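You operate a simulated robot arm through the tools that you are given. There is no shell and no other tool. Be economical: measure what you need, move in short steps, check, and stop when the job is done.

Carry out the task below with a simulated two-armed robot. There is one attempt and no reset: what you move stays moved.

JOB
Stack the green drink can from the top of the white cabinet on top of the pink drink can. Put the blue jar on the top of the white cabinet away on the dark table. Take the black roller and leave it in the steel pot. Take the brush from the top of the blue cabinet and leave it on the shelf under the cover rail. Take the yellow pad and put it on the top of the turntable. Take the blue brush from the top of the black stand and put it on the low board of the narrow shelf. Any order will do. Set down upright: blue jar, blue brush.

Only the result counts: the job must be done as asked and must still hold three seconds after the hand-in. Knocking over, shifting, dropping, spilling or breaking anything else fails it. A push-on lid holds only when it is set on centred and level and pressed home; a screw cap is set on level and turned clockwise until tight.

ROBOT AND FRAMES
Two 7-joint arms with two-finger parallel grippers on one trunk, on a base that drives. Base frame: it is fixed to the floor where the robot stands at the start and does not move with it; the origin is under the middle of the robot, x ahead of it, y to its left, z up. Lengths are in mm, angles in degrees, forces in N, time in s.
The left shoulder is at the start at [66, 73, 1245], the right one opposite. Places, roughly: blue brush (3x3x16 cm) [3600, -3800, 900]; blue jar [500, 0, 1000]; brush (3x3x16 cm) [4400, -8100, 500]; dark table [1500, -3900, 700]; drink can [750, 0, 1000]; low board of the narrow shelf (60x12 cm) [2200, -6720, 320]; roller [4500, -7750, 500]; shelf under the cover rail (22x129 cm) [-420, -7260, 740]; steel pot (16x16x9 cm) [7700, -6900, 800]; top of the turntable [5500, -2200, 900]; yellow pad (10x7x4 cm) [3800, -3900, 800]. Payload 1.57 kg a hand.
The tool frame of a hand sits at the grasp point between the pads (the TCP): z along the fingers, y along the line on which they close. The tips reach 30 mm beyond it. The gripper opens to 80 mm. The fingers are 17 mm wide and 12 mm thick; the gripper's body (40 by 82 mm) begins 80 mm behind the TCP.
Orientation is that of the tool frame in the base frame, as a unit quaternion [x, y, z, w]. With the fingers straight down and closing along the base's y, the tool's x points along the base's -x, its y along +y and its z along -z.

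CONTROLS
- The arms move only by the tool jog_arm. It takes "left_steps", "right_steps" or both (then of equal length, played together; a hand with none holds still); each is a list that holds one entry, the list of rows, each a list of 7 numbers: the turn, a rotation vector about the tool's x, y, z in degrees, then the shift along the tool's x, y, z in mm, then the closure, from 0 (fully open) to 1 (shut). In form: [[[rx, ry, rz, x, y, z, gripper], ...]]. A call has 1 to 12 rows; each row is the pose to reach, as a shift and turn from the pose commanded when the call began, along the tool's axes at that moment. Each row takes 0.2 s and may step no farther than 50 mm and 8.6 degrees from the row before; otherwise, or with a gripper value out of range, the whole call is refused. Where a pose cannot be reached the arm comes as near as it can. A force on the tool above 40 N (or 10 N above the force at the start of the call, whichever is more), or a blocked arm, ends the call early, and 0.2 s more pass. Each finger travels about 108 mm/s and halts on what it meets, pressing with about 21 N; the grip force reading is that of the motor and also rises with nothing between the fingers. The clock runs only during rows and for 0.2 s after the last one: add rows that repeat a pose to give the fingers time. The reply holds the time, the measured pose of the TCP, the force on the tool along the base axes, the opening and the grip force, in the units named above and with some noise, with the torque about the TCP (base axes, N m) and any sound that the robot's microphone picked up.
- Cameras (640 x 400 px; columns grow to the right, rows downward): "scene" is now at [123.4, -59.7, 1465.2]; the picture's right is [0.11, -0.99, -0.04], its down [-0.60, -0.03, -0.80] and it looks along [0.79, 0.11, -0.60] (base axes); focal length 273 px, centre (320, 200). "left" rides on the left gripper at [72, 7, -122] in its tool frame; the picture's right is [-0.09, 1.00, 0.00], its down [-0.84, -0.08, -0.54] and it looks along [-0.54, -0.05, 0.84] (tool axes); focal length 238 px, centre (320, 200). "right" rides on the right gripper at [72, -7, -122] in its tool frame; the picture's right is [0.09, 1.00, 0.00], its down [-0.84, 0.08, -0.54] and it looks along [-0.54, 0.05, 0.84] (tool axes); focal length 238 px, centre (320, 200). There is no depth. A picture from a camera that has moved, and an enlarged one, comes with that camera's place and axes in the base frame and with its lens.
- capture(camera): a new picture of that camera. The clock stands still meanwhile.
- raise_lower(by): slides the trunk up (or, below 0, down) by that many mm; the arms and the scene camera ride with it, the base frame stays. It gives what a move gives, with no picture.
- drive_base(legs): drives the robot by 1 to 6 legs, each [ahead, left, turn to the left] in mm, mm and degrees, along the robot's own axes; the way and the turn of a leg run together, so that a leg with both is an arc; at most 1500 mm and 180 degrees a leg. The arms and the cameras ride along, it lands a little off, and it stops where it bumps. It gives what a move gives.
- pan_tilt(pan, tilt): turns the head with the scene camera to pan (to the left, within 86 degrees either way) and tilt (down, from -29 to 69), counted from straight ahead of the robot. It gives what a move gives.
- zoom(camera, box): a new picture of the part [left, top, right, bottom] of that camera's present view, enlarged. The clock stands still meanwhile.
- close_job(): hands the job in; it is judged then, once.

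Work in short steps. Places have to be worked out from the pictures, the camera data and where the tool is seen: move nearer, look again, correct. Check each grasp and each placing, and mend what went wrong. You have 186 turns and 154 pictures in all, those below and enlarged ones among them. Open the grippers and draw the arms clear of the work before you hand the job in, unless the task says otherwise; then end with one line.

The tools are called after "Call:" by a JSON object that holds its "op" and its "data". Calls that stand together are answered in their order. jog_arm: Moves the arms, as the interface text tells. Its arguments: {"type":"object","properties":{"left_steps":{"type":"array","items":{"type":"array","items":{"type":"array","items":{"type":"number"}}}},"right_steps":{"type":"array","items":{"type":"array","items":{"type":"array","items":{"type":"number"}}}}},"required":[]} The other tools are called the same way: raise_lower (by) slides the trunk up or down; drive_base (legs) drives the base; pan_tilt (pan, tilt) turns the head that bears the scene camera; capture (camera) takes a picture; zoom (camera, box) takes an enlarged picture of a part of a camera's view; close_job () hands the job in.

At the start:

```text
time: 0.0
left_eef_pos: [395.9, 184.7, 1013.1]
left_tool_rot: [0.018, 1.0, 0.016, 0.007]
left_ft_force: [1.1, -0.5, 0.6]
left_torque: [-0.02, 0.01, 0.0]
left_gripper_width: 80.3
left_gripper_force: 0.0
right_eef_pos: [332.0, -173.4, 1265.1]
right_tool_rot: [0.018, 1.0, 0.015, 0.006]
right_ft_force: [-0.4, -0.4, -0.7]
right_torque: [-0.02, 0.02, -0.04]
right_gripper_width: 79.8
right_gripper_force: 0.0
trunk travel left (down, up): [-875.0, 65.0]
robot x, y, heading: [8.0, -0.9, -2.2]
head pan, tilt: [8.1, 37.7]
```

scene: 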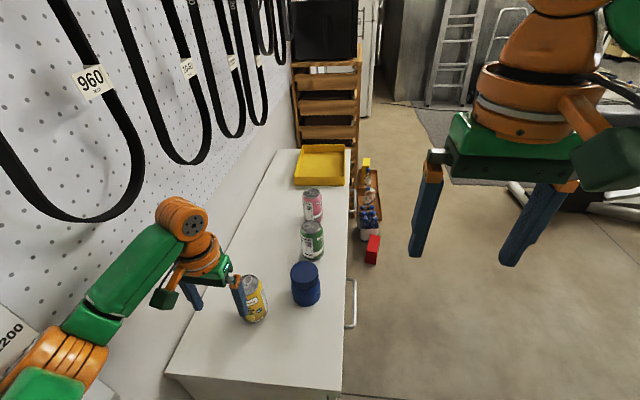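
right: 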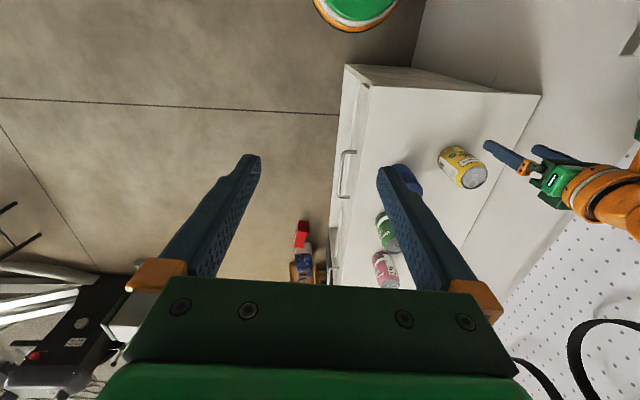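
left: 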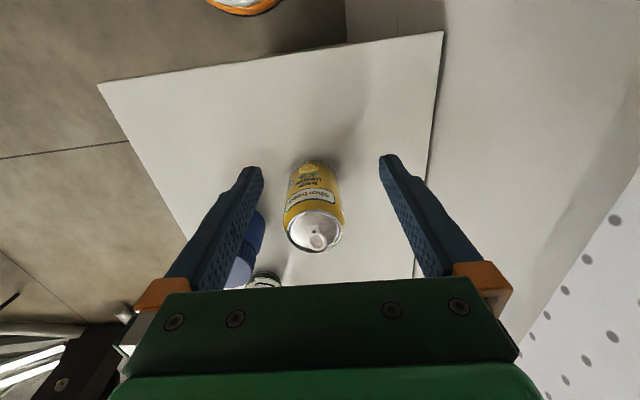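

The first pictures show the yellow, green and pink cans and the blue jar on the white cabinet. I'll zoom on that area to measure them.

Call:
{"op": "zoom", "data": {"camera": "scene", "box": [220, 140, 380, 340]}}

Call:
{"op": "zoom", "data": {"camera": "right", "box": [320, 60, 560, 310]}}

```text
2.00 times, centred on (300, 240) of scene
camera zoom: at [123.4, -59.7, 1465.2], right [0.11, -0.99, -0.04], down [-0.6, -0.03, -0.8], along [0.79, 0.11, -0.6], focal length 546 px, centre (360, 120)
```

zoom: 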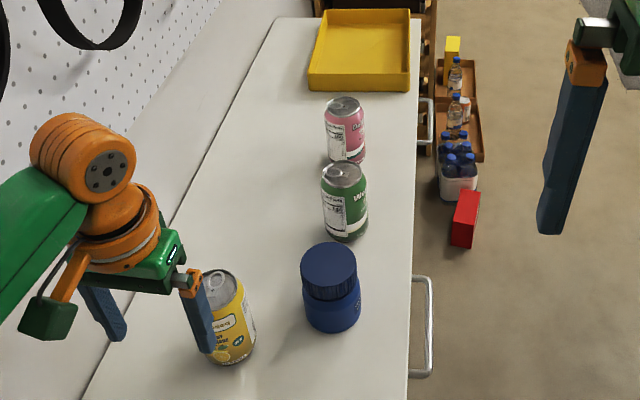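

```text
1.60 times, centred on (440, 185) of right
camera zoom: at [258.9, -180.6, 1385.9], right [-0.06, 1.0, 0.03], down [0.83, 0.03, 0.56], along [0.55, 0.06, -0.83], focal length 381 px, centre (128, 224)
```

zoom: 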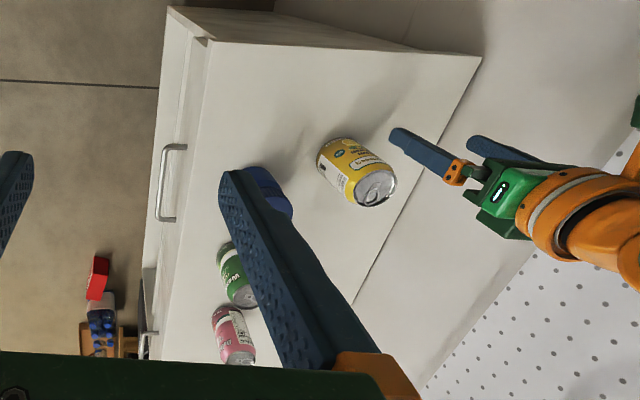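

Triangulating gives: cabinet top z≈818, green can (690,48), pink can (855,75), jar (535,50), can tops z≈938, cabinet front edge y≈-55. I'll drive round to the drawer side and face the cabinet, keeping some distance.

Call:
{"op": "drive_base", "data": {"legs": [[0, -450, 0], [760, 0, 0], [0, 0, 92.2]]}}

Call:
{"op": "capture", "data": {"camera": "scene"}}

```text
time: 10.4
left_eef_pos: [500.4, -96.4, 995.9]
left_tool_rot: [0.714, -0.701, 0.005, -0.006]
left_ft_force: [0.4, 0.3, 0.6]
left_torque: [0.0, 0.04, 0.0]
left_gripper_width: 79.9
left_gripper_force: 0.0
right_eef_pos: [849.1, -138.9, 1265.9]
right_tool_rot: [0.714, -0.7, 0.005, -0.006]
right_ft_force: [0.2, 0.7, 0.0]
right_torque: [-0.03, 0.0, 0.0]
right_gripper_width: 80.0
right_gripper_force: 0.0
trunk travel left (down, up): [-875.0, 65.0]
robot x, y, heading: [747.8, -487.8, 90.9]
head pan, tilt: [8.1, 37.7]
```

```text
148 pictures are left
camera scene: at [734.8, -353.5, 1462.7], right [0.99, 0.16, 0.0], down [0.1, -0.6, -0.79], along [-0.13, 0.78, -0.61], focal length 273 px, centre (320, 200)
```

scene: 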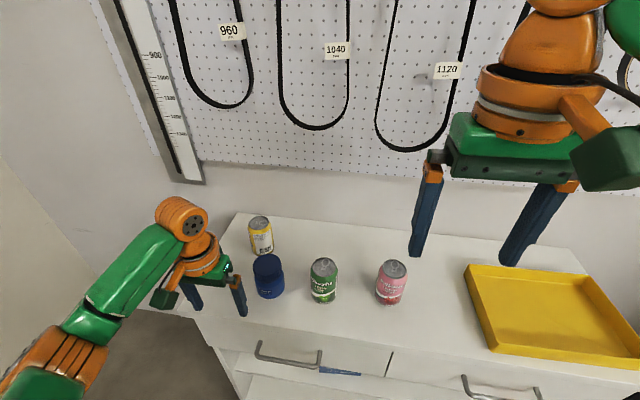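

Facing the cabinet. I'll zoom to refine can and jar positions and check what's in front of the cabinet.

Call:
{"op": "zoom", "data": {"camera": "scene", "box": [190, 200, 430, 400]}}

Call:
{"op": "pan_tilt", "data": {"pan": 0, "tilt": 62}}

Call:
{"op": "capture", "data": {"camera": "scene"}}

```text
2.00 times, centred on (310, 300) of scene
camera zoom: at [734.8, -353.5, 1462.7], right [0.99, 0.16, 0.0], down [0.1, -0.6, -0.79], along [-0.13, 0.78, -0.61], focal length 546 px, centre (340, 0)
```

zoom: 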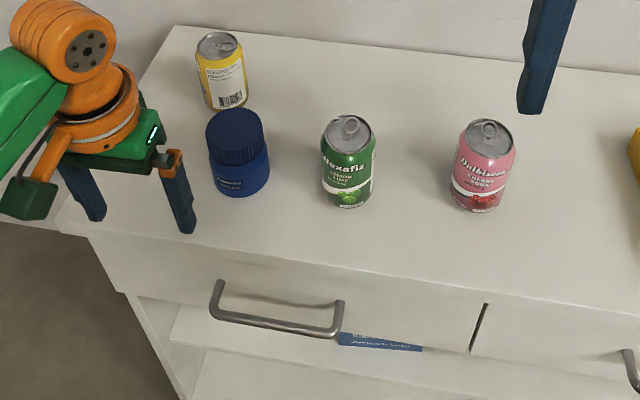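

```text
time: 11.3
left_eef_pos: [501.1, -96.7, 996.8]
left_tool_rot: [0.713, -0.701, 0.005, -0.006]
left_ft_force: [1.0, 0.0, 0.4]
left_torque: [0.01, 0.0, -0.01]
left_gripper_width: 80.0
left_gripper_force: 0.0
right_eef_pos: [850.1, -138.8, 1265.8]
right_tool_rot: [0.714, -0.7, 0.005, -0.006]
right_ft_force: [-0.6, -0.3, 1.0]
right_torque: [0.01, 0.0, 0.01]
right_gripper_width: 80.1
right_gripper_force: 0.1
trunk travel left (down, up): [-875.0, 65.0]
robot x, y, heading: [747.0, -482.6, 91.2]
head pan, tilt: [0.0, 62.0]
```

```text
146 pictures are left
camera scene: at [747.1, -374.6, 1430.3], right [1.0, 0.02, 0.0], down [0.02, -0.88, -0.47], along [-0.01, 0.47, -0.88], focal length 273 px, centre (320, 200)
```

scene: 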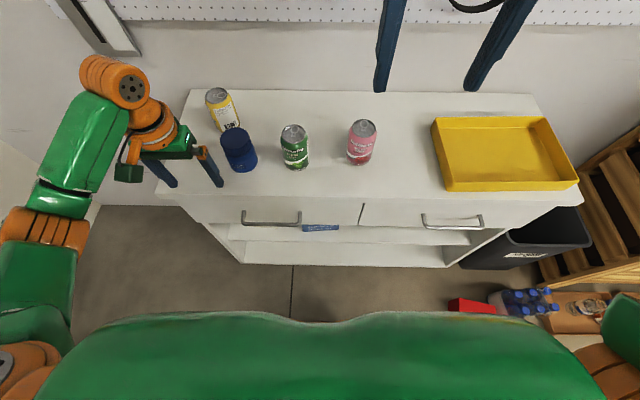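

Cans: green ≈(675,68), pink ≈(838,87), jar ≈(543,44). I'll move the base 100 forward and 60 left, then bring the left hand above the jar (tool y = -x base, tool x = -y base).

Call:
{"op": "drive_base", "data": {"legs": [[100, 60, 0]]}}

```text
time: 12.5
left_eef_pos: [441.8, -3.2, 997.4]
left_tool_rot: [0.714, -0.7, 0.004, -0.007]
left_ft_force: [0.2, -1.0, 0.0]
left_torque: [0.01, 0.04, 0.01]
left_gripper_width: 80.1
left_gripper_force: 0.1
right_eef_pos: [789.5, -44.1, 1267.1]
right_tool_rot: [0.713, -0.701, 0.003, -0.007]
right_ft_force: [0.1, 0.2, -0.4]
right_torque: [0.02, 0.03, -0.02]
right_gripper_width: 79.9
right_gripper_force: 0.0
trunk travel left (down, up): [-875.0, 65.0]
robot x, y, heading: [689.3, -385.7, 90.9]
head pan, tilt: [0.0, 62.0]
```

Moving left hand over the jar and right hand above the green can at safe heights.

Call:
{"op": "jog_arm", "data": {"left_steps": [[[0, 0, 0, -10, -20, 0, 0], [0, 0, 0, -20, -45, 0, 0], [0, 0, 0, -30, -70, 0, 0], [0, 0, 0, -47, -100, 0, 0], [0, 0, 0, -47, -100, 0, 0], [0, 0, 0, -47, -100, 0, 0]]], "right_steps": [[[0, 0, 0, -20, 20, 35, 0], [0, 0, 0, -40, 40, 70, 0], [0, 0, 0, -60, 60, 100, 0], [0, 0, 0, -80, 80, 130, 0], [0, 0, 0, -100, 100, 160, 0], [0, 0, 0, -112, 115, 185, 0]]]}}

Call:
{"op": "capture", "data": {"camera": "left"}}

Call:
{"op": "capture", "data": {"camera": "right"}}

```text
time: 13.9
left_eef_pos: [538.9, 49.8, 998.7]
left_tool_rot: [0.715, -0.699, 0.005, -0.006]
left_ft_force: [0.3, 1.0, -0.4]
left_torque: [0.0, 0.0, 0.0]
left_gripper_width: 80.1
left_gripper_force: 0.1
right_eef_pos: [683.0, 59.9, 1077.7]
right_tool_rot: [0.715, -0.699, 0.005, -0.007]
right_ft_force: [0.3, -0.5, -0.3]
right_torque: [-0.01, -0.01, 0.02]
right_gripper_width: 79.9
right_gripper_force: 0.1
right hand out of reach, approached as far as the arm can: row 6
trunk travel left (down, up): [-875.0, 65.0]
robot x, y, heading: [692.6, -387.7, 91.1]
head pan, tilt: [0.0, 62.0]
```

```text
145 pictures are left
camera left: at [530.2, -23.0, 1120.3], right [-1.0, 0.07, -0.02], down [0.05, 0.84, 0.54], along [0.05, 0.54, -0.84], focal length 238 px, centre (320, 200)
```

left: 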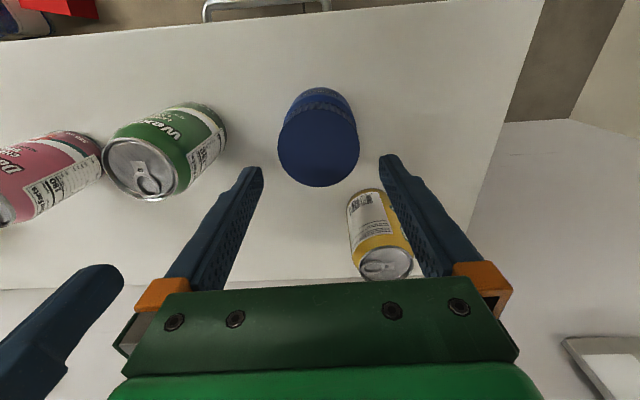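

```text
144 pictures are left
camera right: at [688.9, -11.0, 1197.9], right [-0.99, -0.11, -0.02], down [-0.11, 0.83, 0.54], along [-0.05, 0.54, -0.84], focal length 238 px, centre (320, 200)
```

right: 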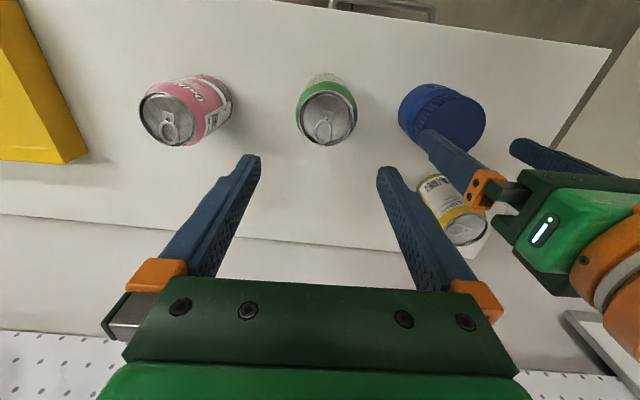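

Consensus: green ≈(681,55), pink ≈(845,78), jar ≈(538,44). I'll nudge the base 30 forward for reach, keeping hands where they are in x.

Call:
{"op": "drive_base", "data": {"legs": [[30, 0, 0]]}}

Call:
{"op": "zoom", "data": {"camera": "left", "box": [240, 50, 400, 220]}}

```text
time: 14.8
left_eef_pos: [538.5, 73.9, 1000.7]
left_tool_rot: [0.715, -0.7, 0.003, -0.008]
left_ft_force: [-0.8, -0.6, 0.2]
left_torque: [0.06, -0.01, -0.04]
left_gripper_width: 79.9
left_gripper_force: 0.1
right_eef_pos: [683.5, 85.2, 1078.9]
right_tool_rot: [0.714, -0.7, 0.003, -0.008]
right_ft_force: [0.5, 0.1, 0.4]
right_torque: [0.03, 0.03, 0.03]
right_gripper_width: 79.8
right_gripper_force: 0.1
trunk travel left (down, up): [-875.0, 65.0]
robot x, y, heading: [687.4, -357.7, 91.3]
head pan, tilt: [0.0, 62.0]
```

```text
2.35 times, centred on (320, 135) of left
camera zoom: at [530.6, 1.0, 1122.5], right [-1.0, 0.07, -0.01], down [0.05, 0.83, 0.55], along [0.05, 0.55, -0.84], focal length 561 px, centre (320, 353)
```

zoom: 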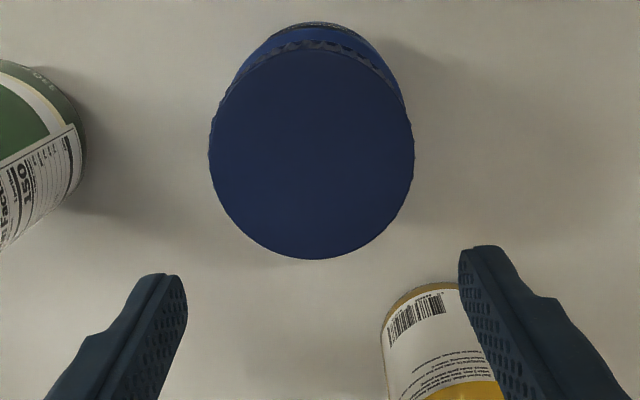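

Jar lid centre (539,46), ~66 mm wide. Aligning both hands: left above lid at z≈985, right above green can at z≈1000, then verify.

Call:
{"op": "jog_arm", "data": {"left_steps": [[[0, 0, 0, 14, 0, 5, 0], [0, 0, 0, 28, 0, 15, 0], [0, 0, 0, 28, 0, 15, 0]]], "right_steps": [[[0, 0, 0, 15, 1, 30, 0], [0, 0, 0, 30, 2, 60, 0], [0, 0, 0, 30, 2, 79, 0]]]}}

Call:
{"op": "capture", "data": {"camera": "right"}}

```text
time: 15.6
left_eef_pos: [538.3, 50.6, 983.9]
left_tool_rot: [0.714, -0.7, 0.004, -0.006]
left_ft_force: [-0.1, 0.2, -0.5]
left_torque: [0.01, 0.04, 0.0]
left_gripper_width: 80.0
left_gripper_force: 0.1
right_eef_pos: [682.4, 61.1, 998.5]
right_tool_rot: [0.713, -0.701, 0.005, -0.007]
right_ft_force: [-0.4, -0.3, -0.7]
right_torque: [-0.02, -0.01, 0.01]
right_gripper_width: 80.0
right_gripper_force: 0.1
trunk travel left (down, up): [-875.0, 65.0]
robot x, y, heading: [686.7, -360.7, 91.3]
head pan, tilt: [0.0, 62.0]
```

```text
142 pictures are left
camera right: at [687.8, -11.2, 1119.5], right [-0.99, -0.11, -0.02], down [-0.1, 0.83, 0.54], along [-0.05, 0.54, -0.84], focal length 238 px, centre (320, 200)
```

right: 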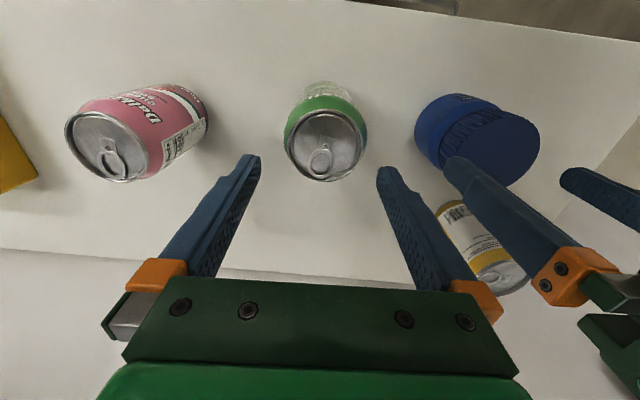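

Green can at ≈(679,55). Adjusting slightly and descending to z≈893, then closing.

Call:
{"op": "jog_arm", "data": {"right_steps": [[[0, 0, 0, 6, 3, 0, 0], [0, 0, 0, 6, 3, 35, 0], [0, 0, 0, 6, 3, 70, 0], [0, 0, 0, 6, 3, 105, 0], [0, 0, 0, 6, 3, 105, 0], [0, 0, 0, 6, 3, 105, 0.6], [0, 0, 0, 6, 3, 105, 1], [0, 0, 0, 6, 3, 105, 1]]]}}

Call:
{"op": "capture", "data": {"camera": "scene"}}

```text
time: 17.4
left_eef_pos: [538.1, 51.9, 984.4]
left_tool_rot: [0.714, -0.7, 0.005, -0.006]
left_ft_force: [0.3, 0.4, 0.2]
left_torque: [0.01, -0.01, -0.01]
left_gripper_width: 79.8
left_gripper_force: 0.1
right_eef_pos: [681.8, 56.1, 894.1]
right_tool_rot: [0.714, -0.7, 0.004, -0.007]
right_ft_force: [-0.1, -1.1, -0.3]
right_torque: [0.01, 0.06, -0.02]
right_gripper_width: 65.1
right_gripper_force: 21.3
trunk travel left (down, up): [-875.0, 65.0]
robot x, y, heading: [689.5, -359.7, 91.2]
head pan, tilt: [0.0, 62.0]
```

```text
141 pictures are left
camera scene: at [684.7, -246.0, 1430.2], right [1.0, 0.02, 0.0], down [0.02, -0.88, -0.47], along [-0.01, 0.47, -0.88], focal length 273 px, centre (320, 200)
```

scene: 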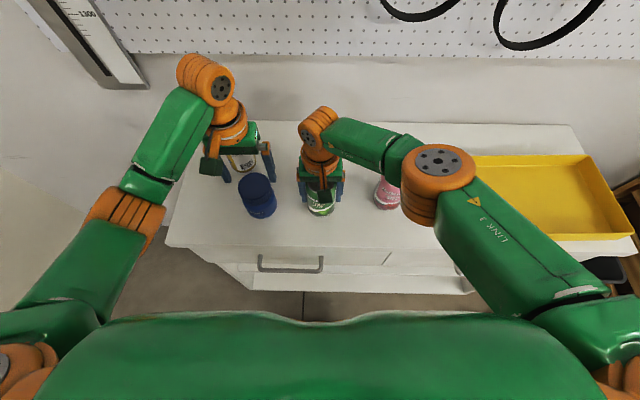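

Can gripped at 65 mm. Lifting it 140 and moving part-way towards the pink can, then look.

Call:
{"op": "jog_arm", "data": {"right_steps": [[[0, 0, 0, 0, 0, -15, 1], [0, 0, 0, 0, 0, -50, 1], [0, 0, 0, 0, 0, -95, 1], [0, 0, 0, 0, 0, -140, 1], [0, 0, 0, -4, -40, -145, 1], [0, 0, 0, -10, -80, -145, 1], [0, 0, 0, -10, -80, -145, 1]]]}}

Call:
{"op": "capture", "data": {"camera": "right"}}

Call:
{"op": "capture", "data": {"camera": "left"}}

```text
time: 18.9
left_eef_pos: [537.0, 51.3, 983.7]
left_tool_rot: [0.714, -0.7, 0.006, -0.007]
left_ft_force: [-0.2, 0.4, -0.1]
left_torque: [-0.03, -0.01, 0.01]
left_gripper_width: 80.1
left_gripper_force: 0.1
right_eef_pos: [757.3, 64.1, 1037.7]
right_tool_rot: [0.714, -0.7, 0.006, -0.007]
right_ft_force: [-0.1, 0.8, -3.2]
right_torque: [0.0, 0.02, 0.01]
right_gripper_width: 65.1
right_gripper_force: 21.4
trunk travel left (down, up): [-875.0, 65.0]
robot x, y, heading: [687.2, -361.1, 91.2]
head pan, tilt: [0.0, 62.0]
```

```text
140 pictures are left
camera right: at [763.3, -7.1, 1159.7], right [-0.99, -0.11, -0.02], down [-0.1, 0.83, 0.54], along [-0.05, 0.54, -0.84], focal length 238 px, centre (320, 200)
```

right: 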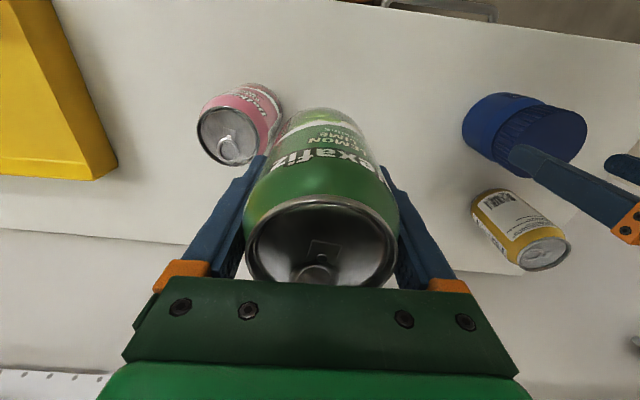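

```text
139 pictures are left
camera left: at [529.9, -21.0, 1105.0], right [-1.0, 0.07, -0.02], down [0.05, 0.84, 0.54], along [0.05, 0.54, -0.84], focal length 238 px, centre (320, 200)
```

left: 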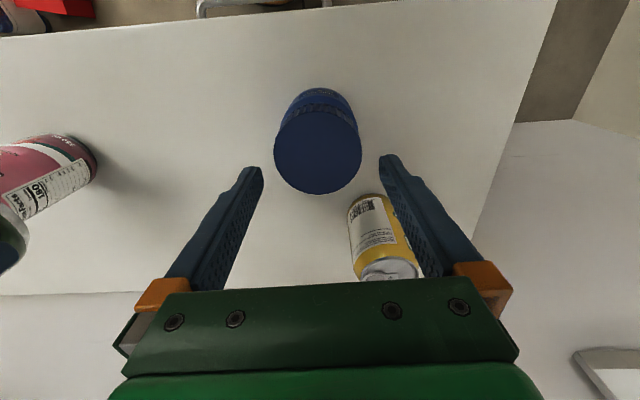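

Pink can top measured at ≈(844,72) and the held can agrees with the TCP. Moving over it at this height and checking alignment.

Call:
{"op": "jog_arm", "data": {"right_steps": [[[0, 0, 0, -4, -44, 0, 1], [0, 0, 0, -8, -87, 0, 1], [0, 0, 0, -8, -87, 0, 1], [0, 0, 0, -8, -87, 0, 1]]]}}

Call:
{"op": "pan_tilt", "data": {"pan": -20, "tilt": 50}}

Call:
{"op": "zoom", "data": {"camera": "scene", "box": [220, 100, 420, 225]}}

Call:
{"op": "capture", "data": {"camera": "right"}}

```text
time: 19.9
left_eef_pos: [538.5, 51.3, 982.8]
left_tool_rot: [0.714, -0.7, 0.006, -0.006]
left_ft_force: [-1.1, -0.2, -1.4]
left_torque: [0.03, 0.01, 0.03]
left_gripper_width: 79.9
left_gripper_force: 0.2
right_eef_pos: [844.1, 75.8, 1039.9]
right_tool_rot: [0.715, -0.7, 0.006, -0.006]
right_ft_force: [0.2, 0.2, -2.7]
right_torque: [0.03, 0.01, -0.01]
right_gripper_width: 65.2
right_gripper_force: 20.8
trunk travel left (down, up): [-875.0, 65.0]
robot x, y, heading: [685.6, -357.0, 91.0]
head pan, tilt: [0.0, 62.0]
```

```text
time: 20.8
left_eef_pos: [538.1, 50.9, 984.1]
left_tool_rot: [0.715, -0.699, 0.005, -0.006]
left_ft_force: [-0.2, -0.3, -0.4]
left_torque: [0.01, 0.0, -0.02]
left_gripper_width: 80.0
left_gripper_force: 0.0
right_eef_pos: [845.1, 75.6, 1038.3]
right_tool_rot: [0.715, -0.7, 0.006, -0.006]
right_ft_force: [0.1, -1.0, -3.6]
right_torque: [0.01, 0.01, 0.02]
right_gripper_width: 65.3
right_gripper_force: 21.0
trunk travel left (down, up): [-875.0, 65.0]
robot x, y, heading: [689.2, -357.1, 91.2]
head pan, tilt: [-20.0, 50.0]
```

```text
3.20 times, centred on (320, 162) of scene
camera zoom: at [711.7, -236.8, 1444.9], right [0.95, -0.32, 0.0], down [-0.25, -0.73, -0.64], along [0.21, 0.61, -0.77], focal length 874 px, centre (320, 320)
```

zoom: 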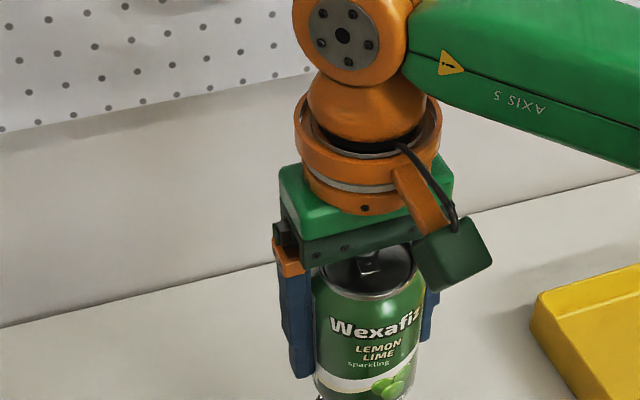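

```text
137 pictures are left
camera right: at [850.0, 4.3, 1161.4], right [-0.99, -0.11, -0.02], down [-0.1, 0.83, 0.54], along [-0.05, 0.54, -0.84], focal length 238 px, centre (320, 200)
```

right: 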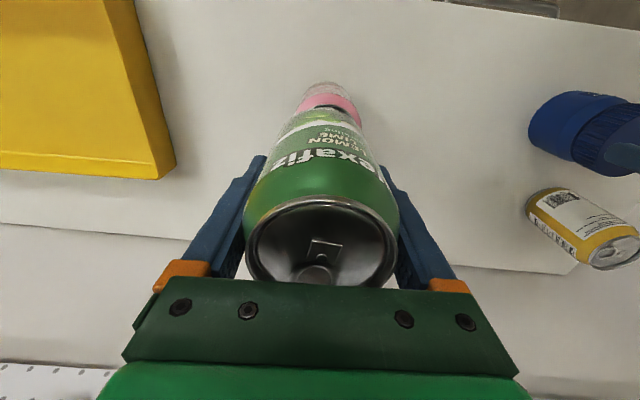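

Pink seems slightly offset in the view; zooming for a precise check from the right camera and a zoomed wider scene view.

Call:
{"op": "zoom", "data": {"camera": "right", "box": [240, 60, 400, 160]}}

Call:
{"op": "zoom", "data": {"camera": "scene", "box": [270, 170, 400, 270]}}

```text
4.00 times, centred on (320, 110) of right
camera zoom: at [850.0, 4.3, 1161.4], right [-0.99, -0.11, -0.02], down [-0.1, 0.83, 0.54], along [-0.05, 0.54, -0.84], focal length 953 px, centre (320, 560)
```

zoom: 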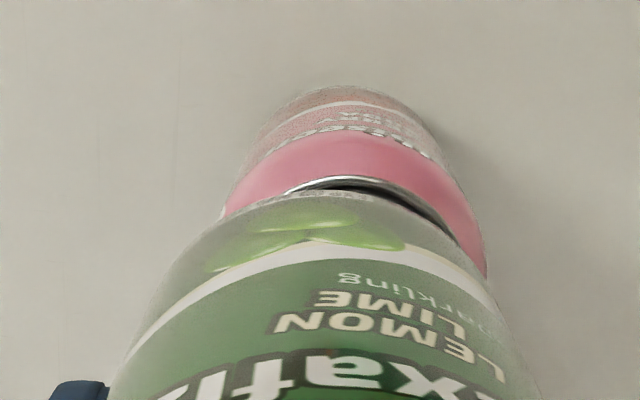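

```text
4.00 times, centred on (335, 220) of scene
camera zoom: at [711.7, -236.8, 1444.9], right [0.95, -0.32, 0.0], down [-0.25, -0.73, -0.64], along [0.21, 0.61, -0.77], focal length 1093 px, centre (260, 120)
```

zoom: 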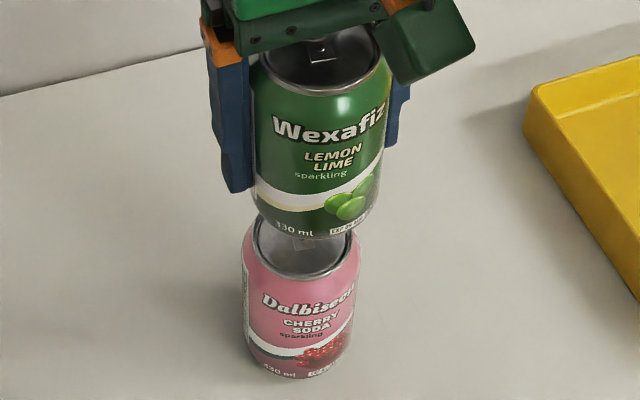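

Green can's bottom is ~7 mm too far in +x relative to pink, partly from a 1° tool tilt. I correct the tilt and x, and descend 15 mm, then look again.

Call:
{"op": "jog_arm", "data": {"right_steps": [[[-1, 0, 0, 1, 6, 0, 1], [-1, 0, 0, 1, 6, 8, 1], [-1, 0, 0, 1, 6, 15, 1], [-1, 0, 0, 1, 6, 15, 1]]]}}

Call:
{"op": "zoom", "data": {"camera": "scene", "box": [270, 170, 400, 270]}}

Call:
{"op": "zoom", "data": {"camera": "right", "box": [240, 60, 400, 160]}}

```text
time: 21.8
left_eef_pos: [538.8, 51.7, 984.0]
left_tool_rot: [0.714, -0.7, 0.005, -0.006]
left_ft_force: [0.1, -0.2, -0.2]
left_torque: [0.01, -0.03, 0.01]
left_gripper_width: 79.8
left_gripper_force: 0.0
right_eef_pos: [839.6, 75.2, 1026.1]
right_tool_rot: [0.715, -0.699, -0.001, 0.001]
right_ft_force: [0.2, 0.5, -3.7]
right_torque: [0.01, 0.04, 0.01]
right_gripper_width: 65.1
right_gripper_force: 21.0
trunk travel left (down, up): [-875.0, 65.0]
robot x, y, heading: [686.2, -356.5, 91.2]
head pan, tilt: [-20.0, 50.0]
```

```text
4.00 times, centred on (335, 220) of scene
camera zoom: at [711.4, -236.8, 1445.0], right [0.95, -0.32, 0.0], down [-0.25, -0.73, -0.64], along [0.21, 0.61, -0.77], focal length 1093 px, centre (260, 120)
```

zoom: 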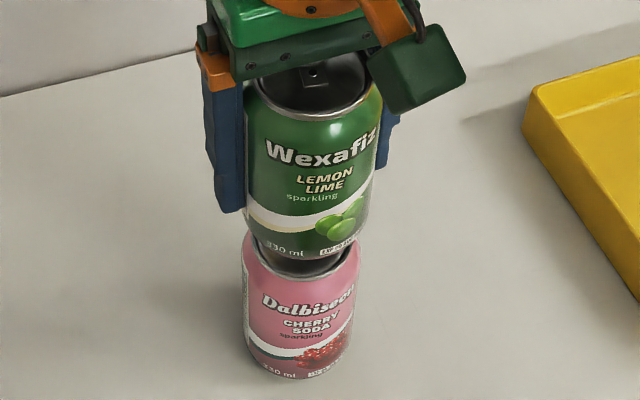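

```text
4.00 times, centred on (320, 110) of right
camera zoom: at [848.0, 3.3, 1147.4], right [-0.99, -0.11, 0.0], down [-0.09, 0.83, 0.54], along [-0.06, 0.54, -0.84], focal length 953 px, centre (320, 560)
```

zoom: 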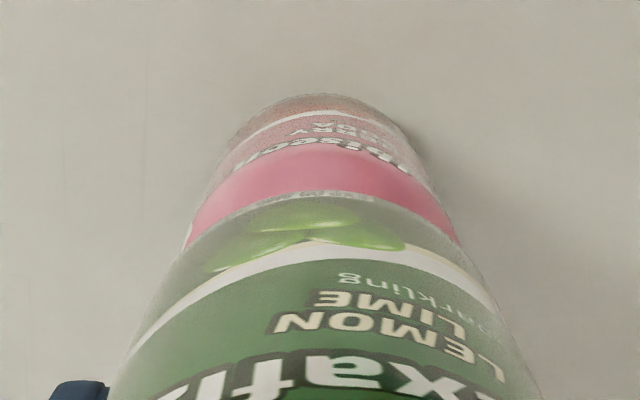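

Axes now coincide within ~1 mm. Descending slowly until contact.

Call:
{"op": "jog_arm", "data": {"right_steps": [[[0, 0, 0, 1, 0, 3, 1], [0, 0, 0, 1, 0, 5, 1], [0, 0, 0, 1, 0, 7, 1], [0, 0, 0, 1, 0, 8, 1], [0, 0, 0, 1, 0, 8, 1]]]}}

Call:
{"op": "zoom", "data": {"camera": "scene", "box": [270, 170, 400, 270]}}

```text
time: 23.0
left_eef_pos: [538.6, 50.4, 984.3]
left_tool_rot: [0.714, -0.7, 0.005, -0.007]
left_ft_force: [0.5, -0.2, 0.1]
left_torque: [0.0, 0.01, -0.03]
left_gripper_width: 80.3
left_gripper_force: 0.2
right_eef_pos: [842.6, 73.1, 1017.6]
right_tool_rot: [0.714, -0.7, -0.001, 0.001]
right_ft_force: [0.5, -0.1, -3.1]
right_torque: [0.0, 0.01, -0.01]
right_gripper_width: 65.1
right_gripper_force: 21.4
trunk travel left (down, up): [-875.0, 65.0]
robot x, y, heading: [687.3, -357.7, 91.4]
head pan, tilt: [-20.0, 50.0]
```

```text
4.00 times, centred on (335, 220) of scene
camera zoom: at [711.5, -236.7, 1445.0], right [0.95, -0.32, 0.0], down [-0.25, -0.73, -0.64], along [0.21, 0.61, -0.77], focal length 1093 px, centre (260, 120)
```

zoom: 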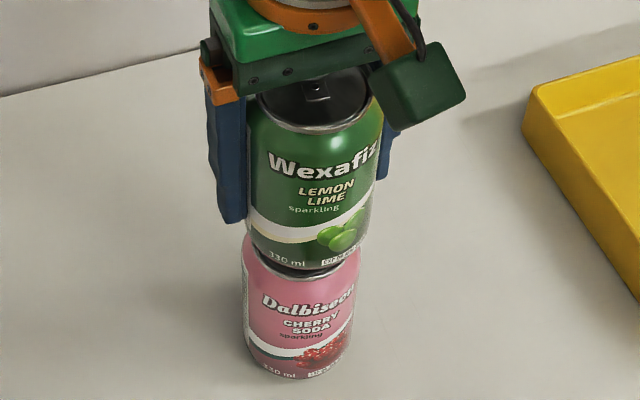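

Still a small gap; nudging 1.5 mm and going on down.

Call:
{"op": "jog_arm", "data": {"right_steps": [[[0, 0, 0, 0, 1.5, 0, 1], [0, 0, 0, 0, 1.5, 2, 1], [0, 0, 0, 0, 1.5, 4, 1], [0, 0, 0, 0, 1.5, 5, 1], [0, 0, 0, 0, 1.5, 5, 1]]]}}

Call:
{"op": "zoom", "data": {"camera": "scene", "box": [290, 190, 370, 260]}}

```text
time: 24.2
left_eef_pos: [537.9, 51.0, 984.3]
left_tool_rot: [0.714, -0.7, 0.005, -0.006]
left_ft_force: [-0.4, 0.2, -0.1]
left_torque: [0.01, -0.02, -0.01]
left_gripper_width: 79.9
left_gripper_force: 0.1
right_eef_pos: [839.6, 73.1, 1011.3]
right_tool_rot: [0.714, -0.7, -0.001, 0.001]
right_ft_force: [0.5, -0.5, -3.0]
right_torque: [0.0, 0.02, 0.04]
right_gripper_width: 65.3
right_gripper_force: 20.6
trunk travel left (down, up): [-875.0, 65.0]
robot x, y, heading: [685.4, -358.2, 91.3]
head pan, tilt: [-20.0, 50.0]
```

```text
5.71 times, centred on (330, 225) of scene
camera zoom: at [711.5, -236.7, 1445.0], right [0.95, -0.32, 0.0], down [-0.25, -0.73, -0.64], along [0.21, 0.61, -0.77], focal length 1561 px, centre (263, 57)
```

zoom: 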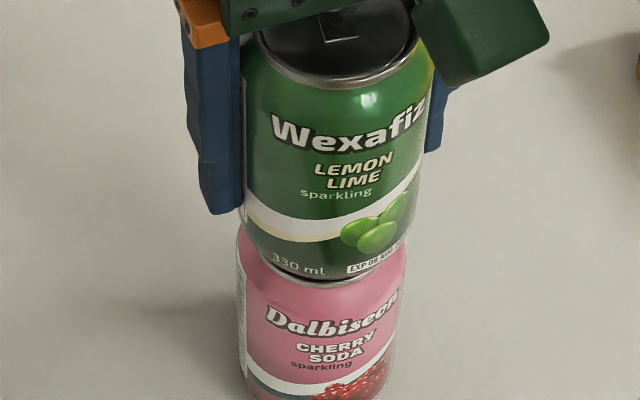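

Very close to contact; no load change yet. Continuing in 1 mm rows.

Call:
{"op": "jog_arm", "data": {"right_steps": [[[0, 0, 0, 0, 0, 1, 1], [0, 0, 0, 0, 0, 2, 1], [0, 0, 0, 0, 0, 3, 1], [0, 0, 0, 0, 0, 3, 1]]]}}

Call:
{"op": "zoom", "data": {"camera": "scene", "box": [290, 190, 370, 260]}}

```text
time: 25.2
left_eef_pos: [538.9, 52.1, 984.2]
left_tool_rot: [0.714, -0.7, 0.006, -0.006]
left_ft_force: [0.1, -0.5, 0.2]
left_torque: [0.04, 0.03, 0.01]
left_gripper_width: 80.0
left_gripper_force: 0.2
right_eef_pos: [839.2, 73.5, 1008.5]
right_tool_rot: [0.715, -0.699, 0.0, 0.001]
right_ft_force: [-0.3, 0.9, -2.9]
right_torque: [0.02, -0.01, -0.03]
right_gripper_width: 64.9
right_gripper_force: 20.8
trunk travel left (down, up): [-875.0, 65.0]
robot x, y, heading: [690.8, -357.2, 91.1]
head pan, tilt: [-20.0, 50.0]
```

```text
5.71 times, centred on (330, 225) of scene
camera zoom: at [711.5, -236.7, 1445.0], right [0.95, -0.32, 0.0], down [-0.25, -0.73, -0.64], along [0.21, 0.61, -0.77], focal length 1561 px, centre (263, 57)
```

zoom: 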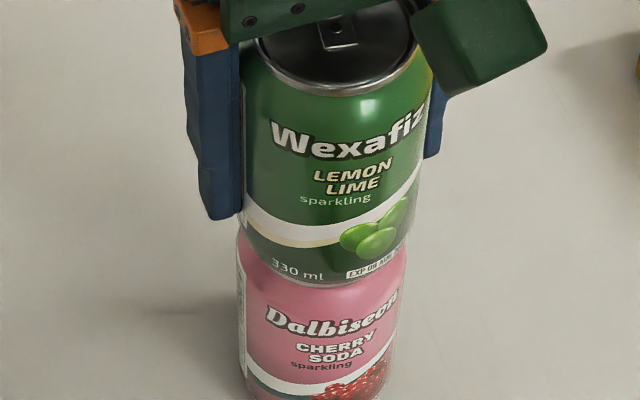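

Visually touching (can height ≈115). Two more millimetres to find the contact force.

Call:
{"op": "jog_arm", "data": {"right_steps": [[[0, 0, 0, 0, 0, 1, 1], [0, 0, 0, 0, 0, 2, 1], [0, 0, 0, 0, 0, 2, 1]]]}}

```text
time: 26.0
left_eef_pos: [537.7, 49.6, 984.4]
left_tool_rot: [0.715, -0.699, 0.004, -0.007]
left_ft_force: [0.3, 0.4, -0.1]
left_torque: [0.0, -0.02, 0.02]
left_gripper_width: 79.8
left_gripper_force: 0.0
right_eef_pos: [840.0, 73.7, 1007.2]
right_tool_rot: [0.713, -0.701, -0.002, -0.001]
right_ft_force: [3.0, 4.1, 12.9]
right_torque: [0.1, -0.51, 0.12]
right_gripper_width: 65.0
right_gripper_force: 21.3
trunk travel left (down, up): [-875.0, 65.0]
robot x, y, heading: [690.2, -358.2, 91.4]
head pan, tilt: [-20.0, 50.0]
```

Contact (13 N). Easing 1 mm, opening gradually, then rising straight up.

Call:
{"op": "jog_arm", "data": {"right_steps": [[[0, 0, 0, 0, 0, -1, 1], [0, 0, 0, 0, 0, -1, 0.1], [0, 0, 0, 0, 0, -1, 0], [0, 0, 0, 0, 0, -1, 0], [0, 0, 0, 0, 0, -30, 0], [0, 0, 0, 0, 0, -70, 0], [0, 0, 0, 0, 0, -110, 0]]]}}

Call:
{"op": "capture", "data": {"camera": "scene"}}

Call:
{"op": "zoom", "data": {"camera": "right", "box": [240, 60, 400, 180]}}

```text
time: 27.6
left_eef_pos: [537.7, 50.5, 984.4]
left_tool_rot: [0.715, -0.699, 0.005, -0.007]
left_ft_force: [-1.1, -0.2, 0.4]
left_torque: [0.02, 0.01, -0.01]
left_gripper_width: 80.1
left_gripper_force: 0.1
right_eef_pos: [838.2, 73.3, 1116.1]
right_tool_rot: [0.714, -0.7, -0.001, -0.001]
right_ft_force: [0.3, -0.1, 0.3]
right_torque: [0.03, -0.01, 0.01]
right_gripper_width: 79.9
right_gripper_force: 0.2
trunk travel left (down, up): [-875.0, 65.0]
robot x, y, heading: [690.7, -358.6, 91.3]
head pan, tilt: [-20.0, 50.0]
```

```text
129 pictures are left
camera scene: at [710.6, -238.2, 1445.1], right [0.95, -0.32, 0.0], down [-0.25, -0.73, -0.64], along [0.21, 0.61, -0.77], focal length 273 px, centre (320, 200)
```

scene: 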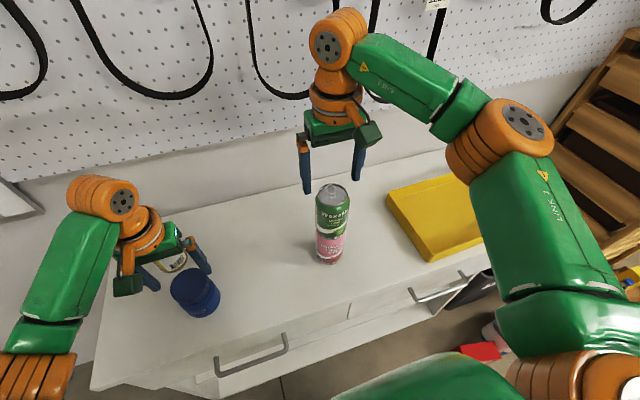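

```text
3.33 times, centred on (320, 120) of right
camera zoom: at [847.0, 2.3, 1237.4], right [-0.99, -0.11, 0.0], down [-0.09, 0.83, 0.54], along [-0.06, 0.54, -0.84], focal length 794 px, centre (320, 467)
```

zoom: 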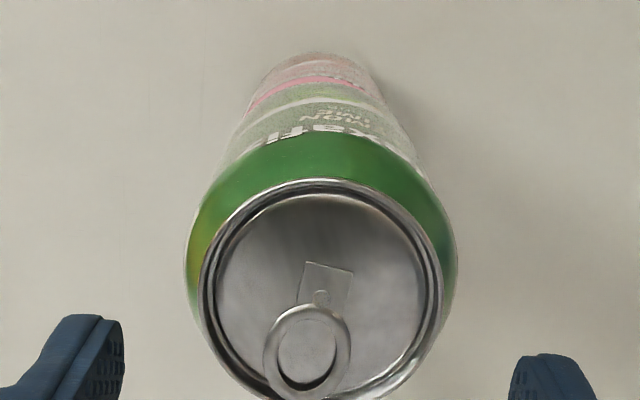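

Stack is good. Now the jar: lower the left hand so the tips reach the lower edge of the lid, TCP z≈938, and close.

Call:
{"op": "jog_arm", "data": {"left_steps": [[[-1, 0, 0, 5, 0, 0, 0], [-1, 0, 0, 5, 0, 25, 0], [-1, 0, 0, 5, 0, 46, 0], [-1, 0, 0, 5, 0, 46, 0], [-1, 0, 0, 5, 0, 46, 0.6], [-1, 0, 0, 5, 0, 46, 1], [-1, 0, 0, 5, 0, 46, 1]]]}}

Call:
{"op": "zoom", "data": {"camera": "scene", "box": [120, 210, 280, 330]}}

```text
time: 29.2
left_eef_pos: [538.7, 46.8, 936.8]
left_tool_rot: [0.715, -0.7, -0.001, 0.0]
left_ft_force: [2.1, 0.1, -0.5]
left_torque: [-0.01, -0.08, 0.01]
left_gripper_width: 66.9
left_gripper_force: 21.3
right_eef_pos: [839.5, 75.9, 1115.7]
right_tool_rot: [0.714, -0.7, -0.001, -0.001]
right_ft_force: [0.2, -0.2, 0.5]
right_torque: [0.02, 0.0, -0.03]
right_gripper_width: 80.1
right_gripper_force: 0.0
trunk travel left (down, up): [-875.0, 65.0]
robot x, y, heading: [688.7, -358.3, 91.4]
head pan, tilt: [-20.0, 50.0]
```

```text
3.33 times, centred on (200, 270) of scene
camera zoom: at [711.9, -237.4, 1445.0], right [0.95, -0.32, 0.0], down [-0.25, -0.73, -0.64], along [0.21, 0.61, -0.77], focal length 910 px, centre (720, -33)
```

zoom: 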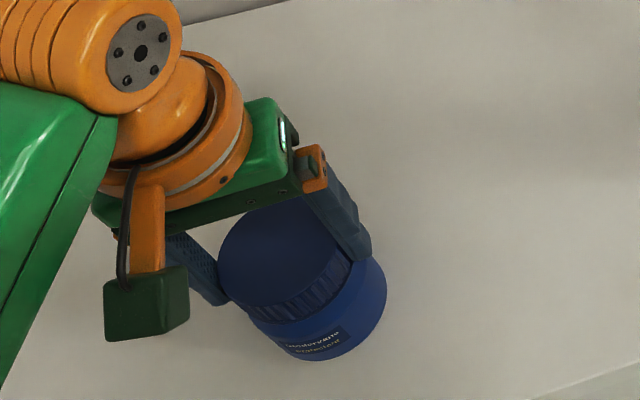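

Gripped at the lid, 67 mm. Lifting gently to check that the jar comes along.

Call:
{"op": "jog_arm", "data": {"left_steps": [[[0, 0, 0, 0, 0, -5, 1], [0, 0, 0, 0, 0, -20, 1], [0, 0, 0, 0, 0, -50, 1], [0, 0, 0, 0, 0, -90, 1], [0, 0, 0, 0, 0, -130, 1], [0, 0, 0, 0, 0, -130, 1]]], "right_steps": [[[0, 0, 0, 0, 0, -10, 0], [0, 0, 0, 0, 0, -30, 0], [0, 0, 0, 0, 0, -60, 0], [0, 0, 0, 0, 0, -90, 0], [0, 0, 0, 0, 0, -110, 0], [0, 0, 0, 0, 0, -120, 0]]]}}

Call:
{"op": "capture", "data": {"camera": "left"}}

Call:
{"op": "capture", "data": {"camera": "scene"}}

```text
time: 30.6
left_eef_pos: [539.9, 46.4, 1067.5]
left_tool_rot: [0.715, -0.699, -0.001, 0.0]
left_ft_force: [0.6, -0.9, -3.2]
left_torque: [-0.02, 0.02, -0.01]
left_gripper_width: 66.6
left_gripper_force: 21.0
right_eef_pos: [839.3, 74.4, 1237.0]
right_tool_rot: [0.714, -0.7, 0.0, -0.001]
right_ft_force: [-0.4, -0.3, 0.9]
right_torque: [0.01, -0.01, 0.0]
right_gripper_width: 79.9
right_gripper_force: 0.0
trunk travel left (down, up): [-875.0, 65.0]
robot x, y, heading: [688.8, -357.0, 91.2]
head pan, tilt: [-20.0, 50.0]
```

```text
126 pictures are left
camera left: at [535.1, -26.6, 1189.4], right [-1.0, 0.07, 0.0], down [0.06, 0.84, 0.54], along [0.04, 0.54, -0.84], focal length 238 px, centre (320, 200)
```

left: 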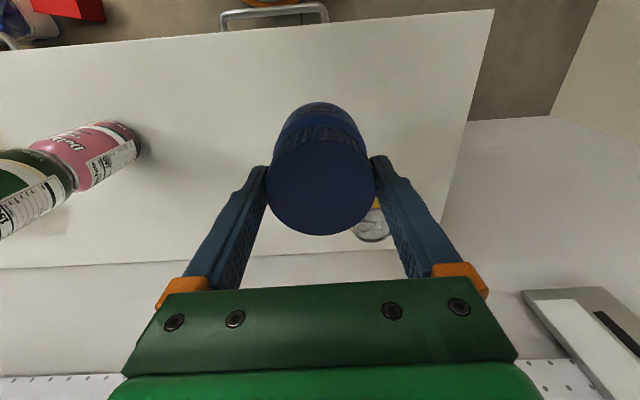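

```text
125 pictures are left
camera scene: at [710.6, -236.8, 1445.0], right [0.95, -0.32, 0.0], down [-0.25, -0.73, -0.64], along [0.21, 0.61, -0.77], focal length 273 px, centre (320, 200)
```

scene: 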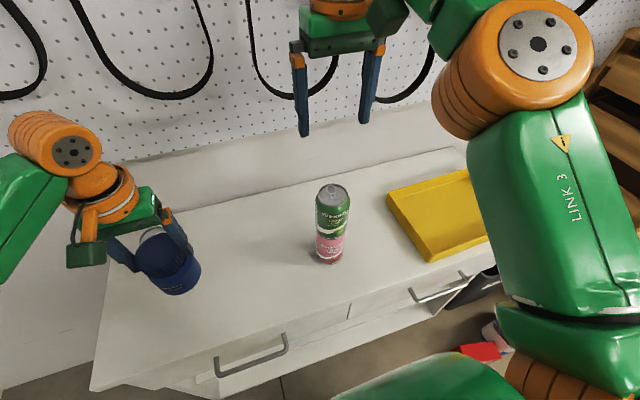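

Jar held cleanly. Backing away from the cabinet, turning to face -y and levelling the head to survey the route.

Call:
{"op": "drive_base", "data": {"legs": [[-550, 0, 0], [0, 0, -172]]}}

Call:
{"op": "pan_tilt", "data": {"pan": 0, "tilt": 18}}

Call:
{"op": "capture", "data": {"camera": "scene"}}

```text
time: 40.8
left_eef_pos: [911.9, -1288.3, 1067.6]
left_tool_rot: [0.643, 0.766, 0.001, 0.001]
left_ft_force: [0.5, 0.4, -3.1]
left_torque: [0.05, 0.01, -0.03]
left_gripper_width: 66.6
left_gripper_force: 21.1
right_eef_pos: [620.7, -1363.0, 1236.4]
right_tool_rot: [0.642, 0.766, 0.0, 0.002]
right_ft_force: [0.5, -0.5, -1.0]
right_torque: [-0.01, 0.02, 0.0]
right_gripper_width: 79.9
right_gripper_force: 0.0
trunk travel left (down, up): [-875.0, 65.0]
robot x, y, heading: [705.3, -907.0, -79.9]
head pan, tilt: [-20.0, 50.0]
```

```text
time: 41.8
left_eef_pos: [911.7, -1288.8, 1066.8]
left_tool_rot: [0.643, 0.766, 0.001, 0.001]
left_ft_force: [0.5, -0.2, -4.1]
left_torque: [0.03, 0.01, -0.02]
left_gripper_width: 66.8
left_gripper_force: 20.5
right_eef_pos: [620.4, -1361.5, 1237.1]
right_tool_rot: [0.643, 0.766, 0.0, 0.001]
right_ft_force: [-0.6, -0.3, -0.1]
right_torque: [0.02, -0.01, 0.04]
right_gripper_width: 79.8
right_gripper_force: 0.1
trunk travel left (down, up): [-875.0, 65.0]
robot x, y, heading: [702.8, -917.2, -80.1]
head pan, tilt: [0.0, 18.0]
```

```text
124 pictures are left
camera scene: at [727.9, -1055.7, 1493.7], right [-0.98, -0.17, 0.0], down [-0.05, 0.31, -0.95], along [0.17, -0.94, -0.31], focal length 273 px, centre (320, 200)
```

scene: 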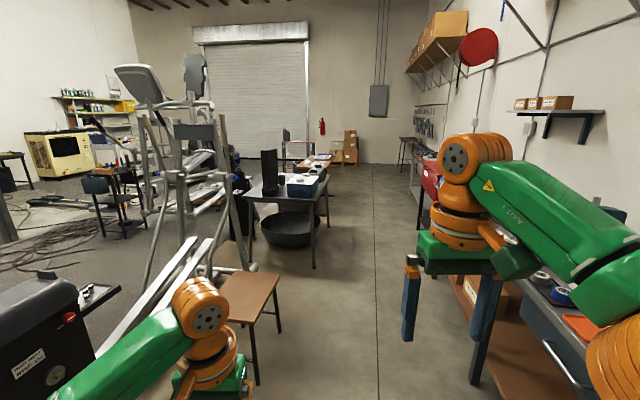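

The aisle is open; the dark table seems to start near (1230,-3400). Zooming on the table to see free surface.

Call:
{"op": "zoom", "data": {"camera": "scene", "box": [220, 100, 420, 290]}}

```text
2.11 times, centred on (320, 195) of scene
camera zoom: at [727.9, -1055.7, 1493.7], right [-0.98, -0.17, 0.0], down [-0.05, 0.31, -0.95], along [0.17, -0.94, -0.31], focal length 575 px, centre (320, 210)
```

zoom: 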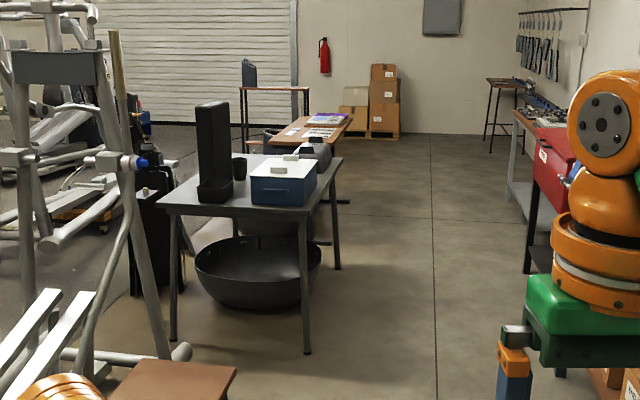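

Driving down the aisle to (≈700,-3600) and turning to face the table (+x).

Call:
{"op": "drive_base", "data": {"legs": [[0, 0, -10], [1400, 0, 0], [1300, 0, 0], [0, 0, 90]]}}

Call:
{"op": "pan_tilt", "data": {"pan": 0, "tilt": 40}}

Call:
{"op": "capture", "data": {"camera": "scene"}}

```text
time: 59.3
left_eef_pos: [1041.9, -3470.9, 1067.3]
left_tool_rot: [0.026, 1.0, 0.001, 0.001]
left_ft_force: [0.7, -0.1, -3.9]
left_torque: [0.03, 0.01, 0.02]
left_gripper_width: 66.2
left_gripper_force: 21.5
right_eef_pos: [1049.7, -3771.5, 1236.4]
right_tool_rot: [0.027, 1.0, 0.001, 0.001]
right_ft_force: [0.3, 0.1, 0.0]
right_torque: [0.03, -0.01, -0.03]
right_gripper_width: 79.8
right_gripper_force: 0.0
trunk travel left (down, up): [-875.0, 65.0]
robot x, y, heading: [627.3, -3591.1, -3.0]
head pan, tilt: [0.0, 18.0]
```

```text
time: 60.1
left_eef_pos: [1041.5, -3472.3, 1067.5]
left_tool_rot: [0.026, 1.0, 0.001, 0.0]
left_ft_force: [-0.4, -0.2, -2.9]
left_torque: [-0.03, 0.04, 0.01]
left_gripper_width: 66.0
left_gripper_force: 21.0
right_eef_pos: [1049.1, -3771.1, 1237.1]
right_tool_rot: [0.028, 1.0, 0.0, 0.001]
right_ft_force: [0.2, -0.6, -0.9]
right_torque: [0.0, -0.04, 0.02]
right_gripper_width: 80.0
right_gripper_force: 0.0
trunk travel left (down, up): [-875.0, 65.0]
robot x, y, heading: [628.2, -3588.1, -3.2]
head pan, tilt: [0.0, 40.0]
```

```text
122 pictures are left
camera scene: at [762.3, -3597.7, 1459.2], right [-0.05, -1.0, 0.0], down [-0.64, 0.03, -0.77], along [0.76, -0.04, -0.64], focal length 273 px, centre (320, 200)
```

scene: 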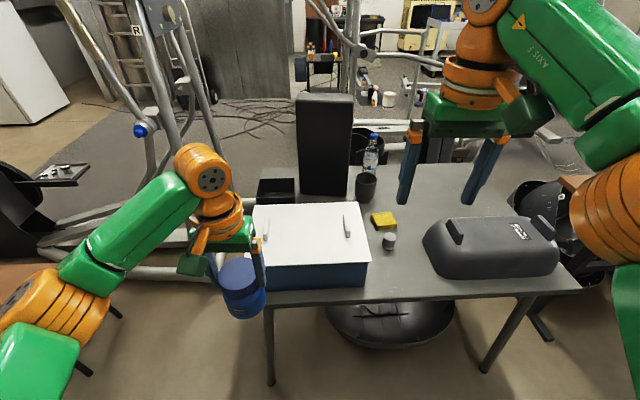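

Free spot on the table between the blue box and grey case at about (1270,-3895). Positioning the base so the left hand is over it.

Call:
{"op": "drive_base", "data": {"legs": [[0, 0, 3.1], [0, -400, 0], [210, 0, 0]]}}

Call:
{"op": "capture", "data": {"camera": "scene"}}

Call:
{"op": "capture", "data": {"camera": "left"}}

```text
time: 64.2
left_eef_pos: [1235.4, -3841.3, 1069.6]
left_tool_rot: [0.001, 1.0, 0.0, 0.002]
left_ft_force: [-0.2, 0.9, -3.4]
left_torque: [-0.02, 0.03, -0.04]
left_gripper_width: 66.1
left_gripper_force: 21.2
right_eef_pos: [1255.2, -4139.8, 1238.0]
right_tool_rot: [0.001, 1.0, 0.001, 0.003]
right_ft_force: [0.3, -0.1, -0.5]
right_torque: [0.02, -0.02, 0.03]
right_gripper_width: 80.0
right_gripper_force: 0.1
trunk travel left (down, up): [-875.0, 65.0]
robot x, y, heading: [830.5, -3980.4, -0.2]
head pan, tilt: [0.0, 40.0]
```

```text
121 pictures are left
camera scene: at [961.1, -3981.5, 1459.7], right [0.0, -1.0, 0.0], down [-0.64, 0.0, -0.77], along [0.77, 0.0, -0.64], focal length 273 px, centre (320, 200)
```

scene: 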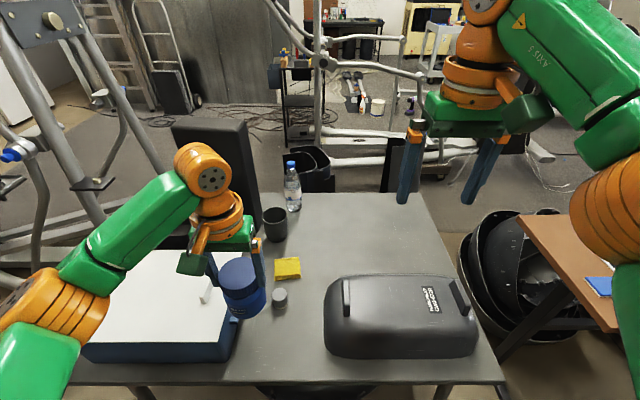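

```text
120 pictures are left
camera left: at [1162.2, -3834.6, 1190.3], right [0.09, 1.0, 0.0], down [0.83, -0.08, 0.55], along [0.54, -0.05, -0.84], focal length 238 px, centre (320, 200)
```

left: 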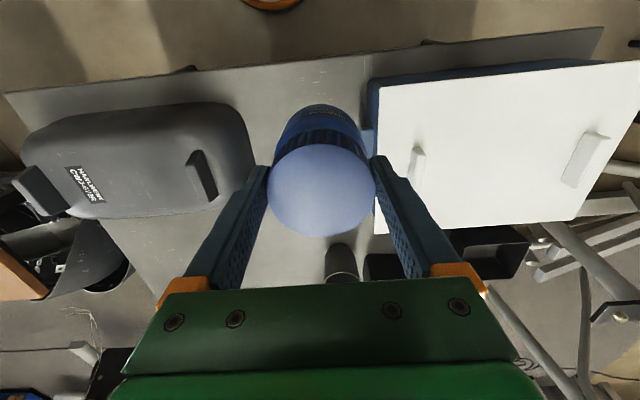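

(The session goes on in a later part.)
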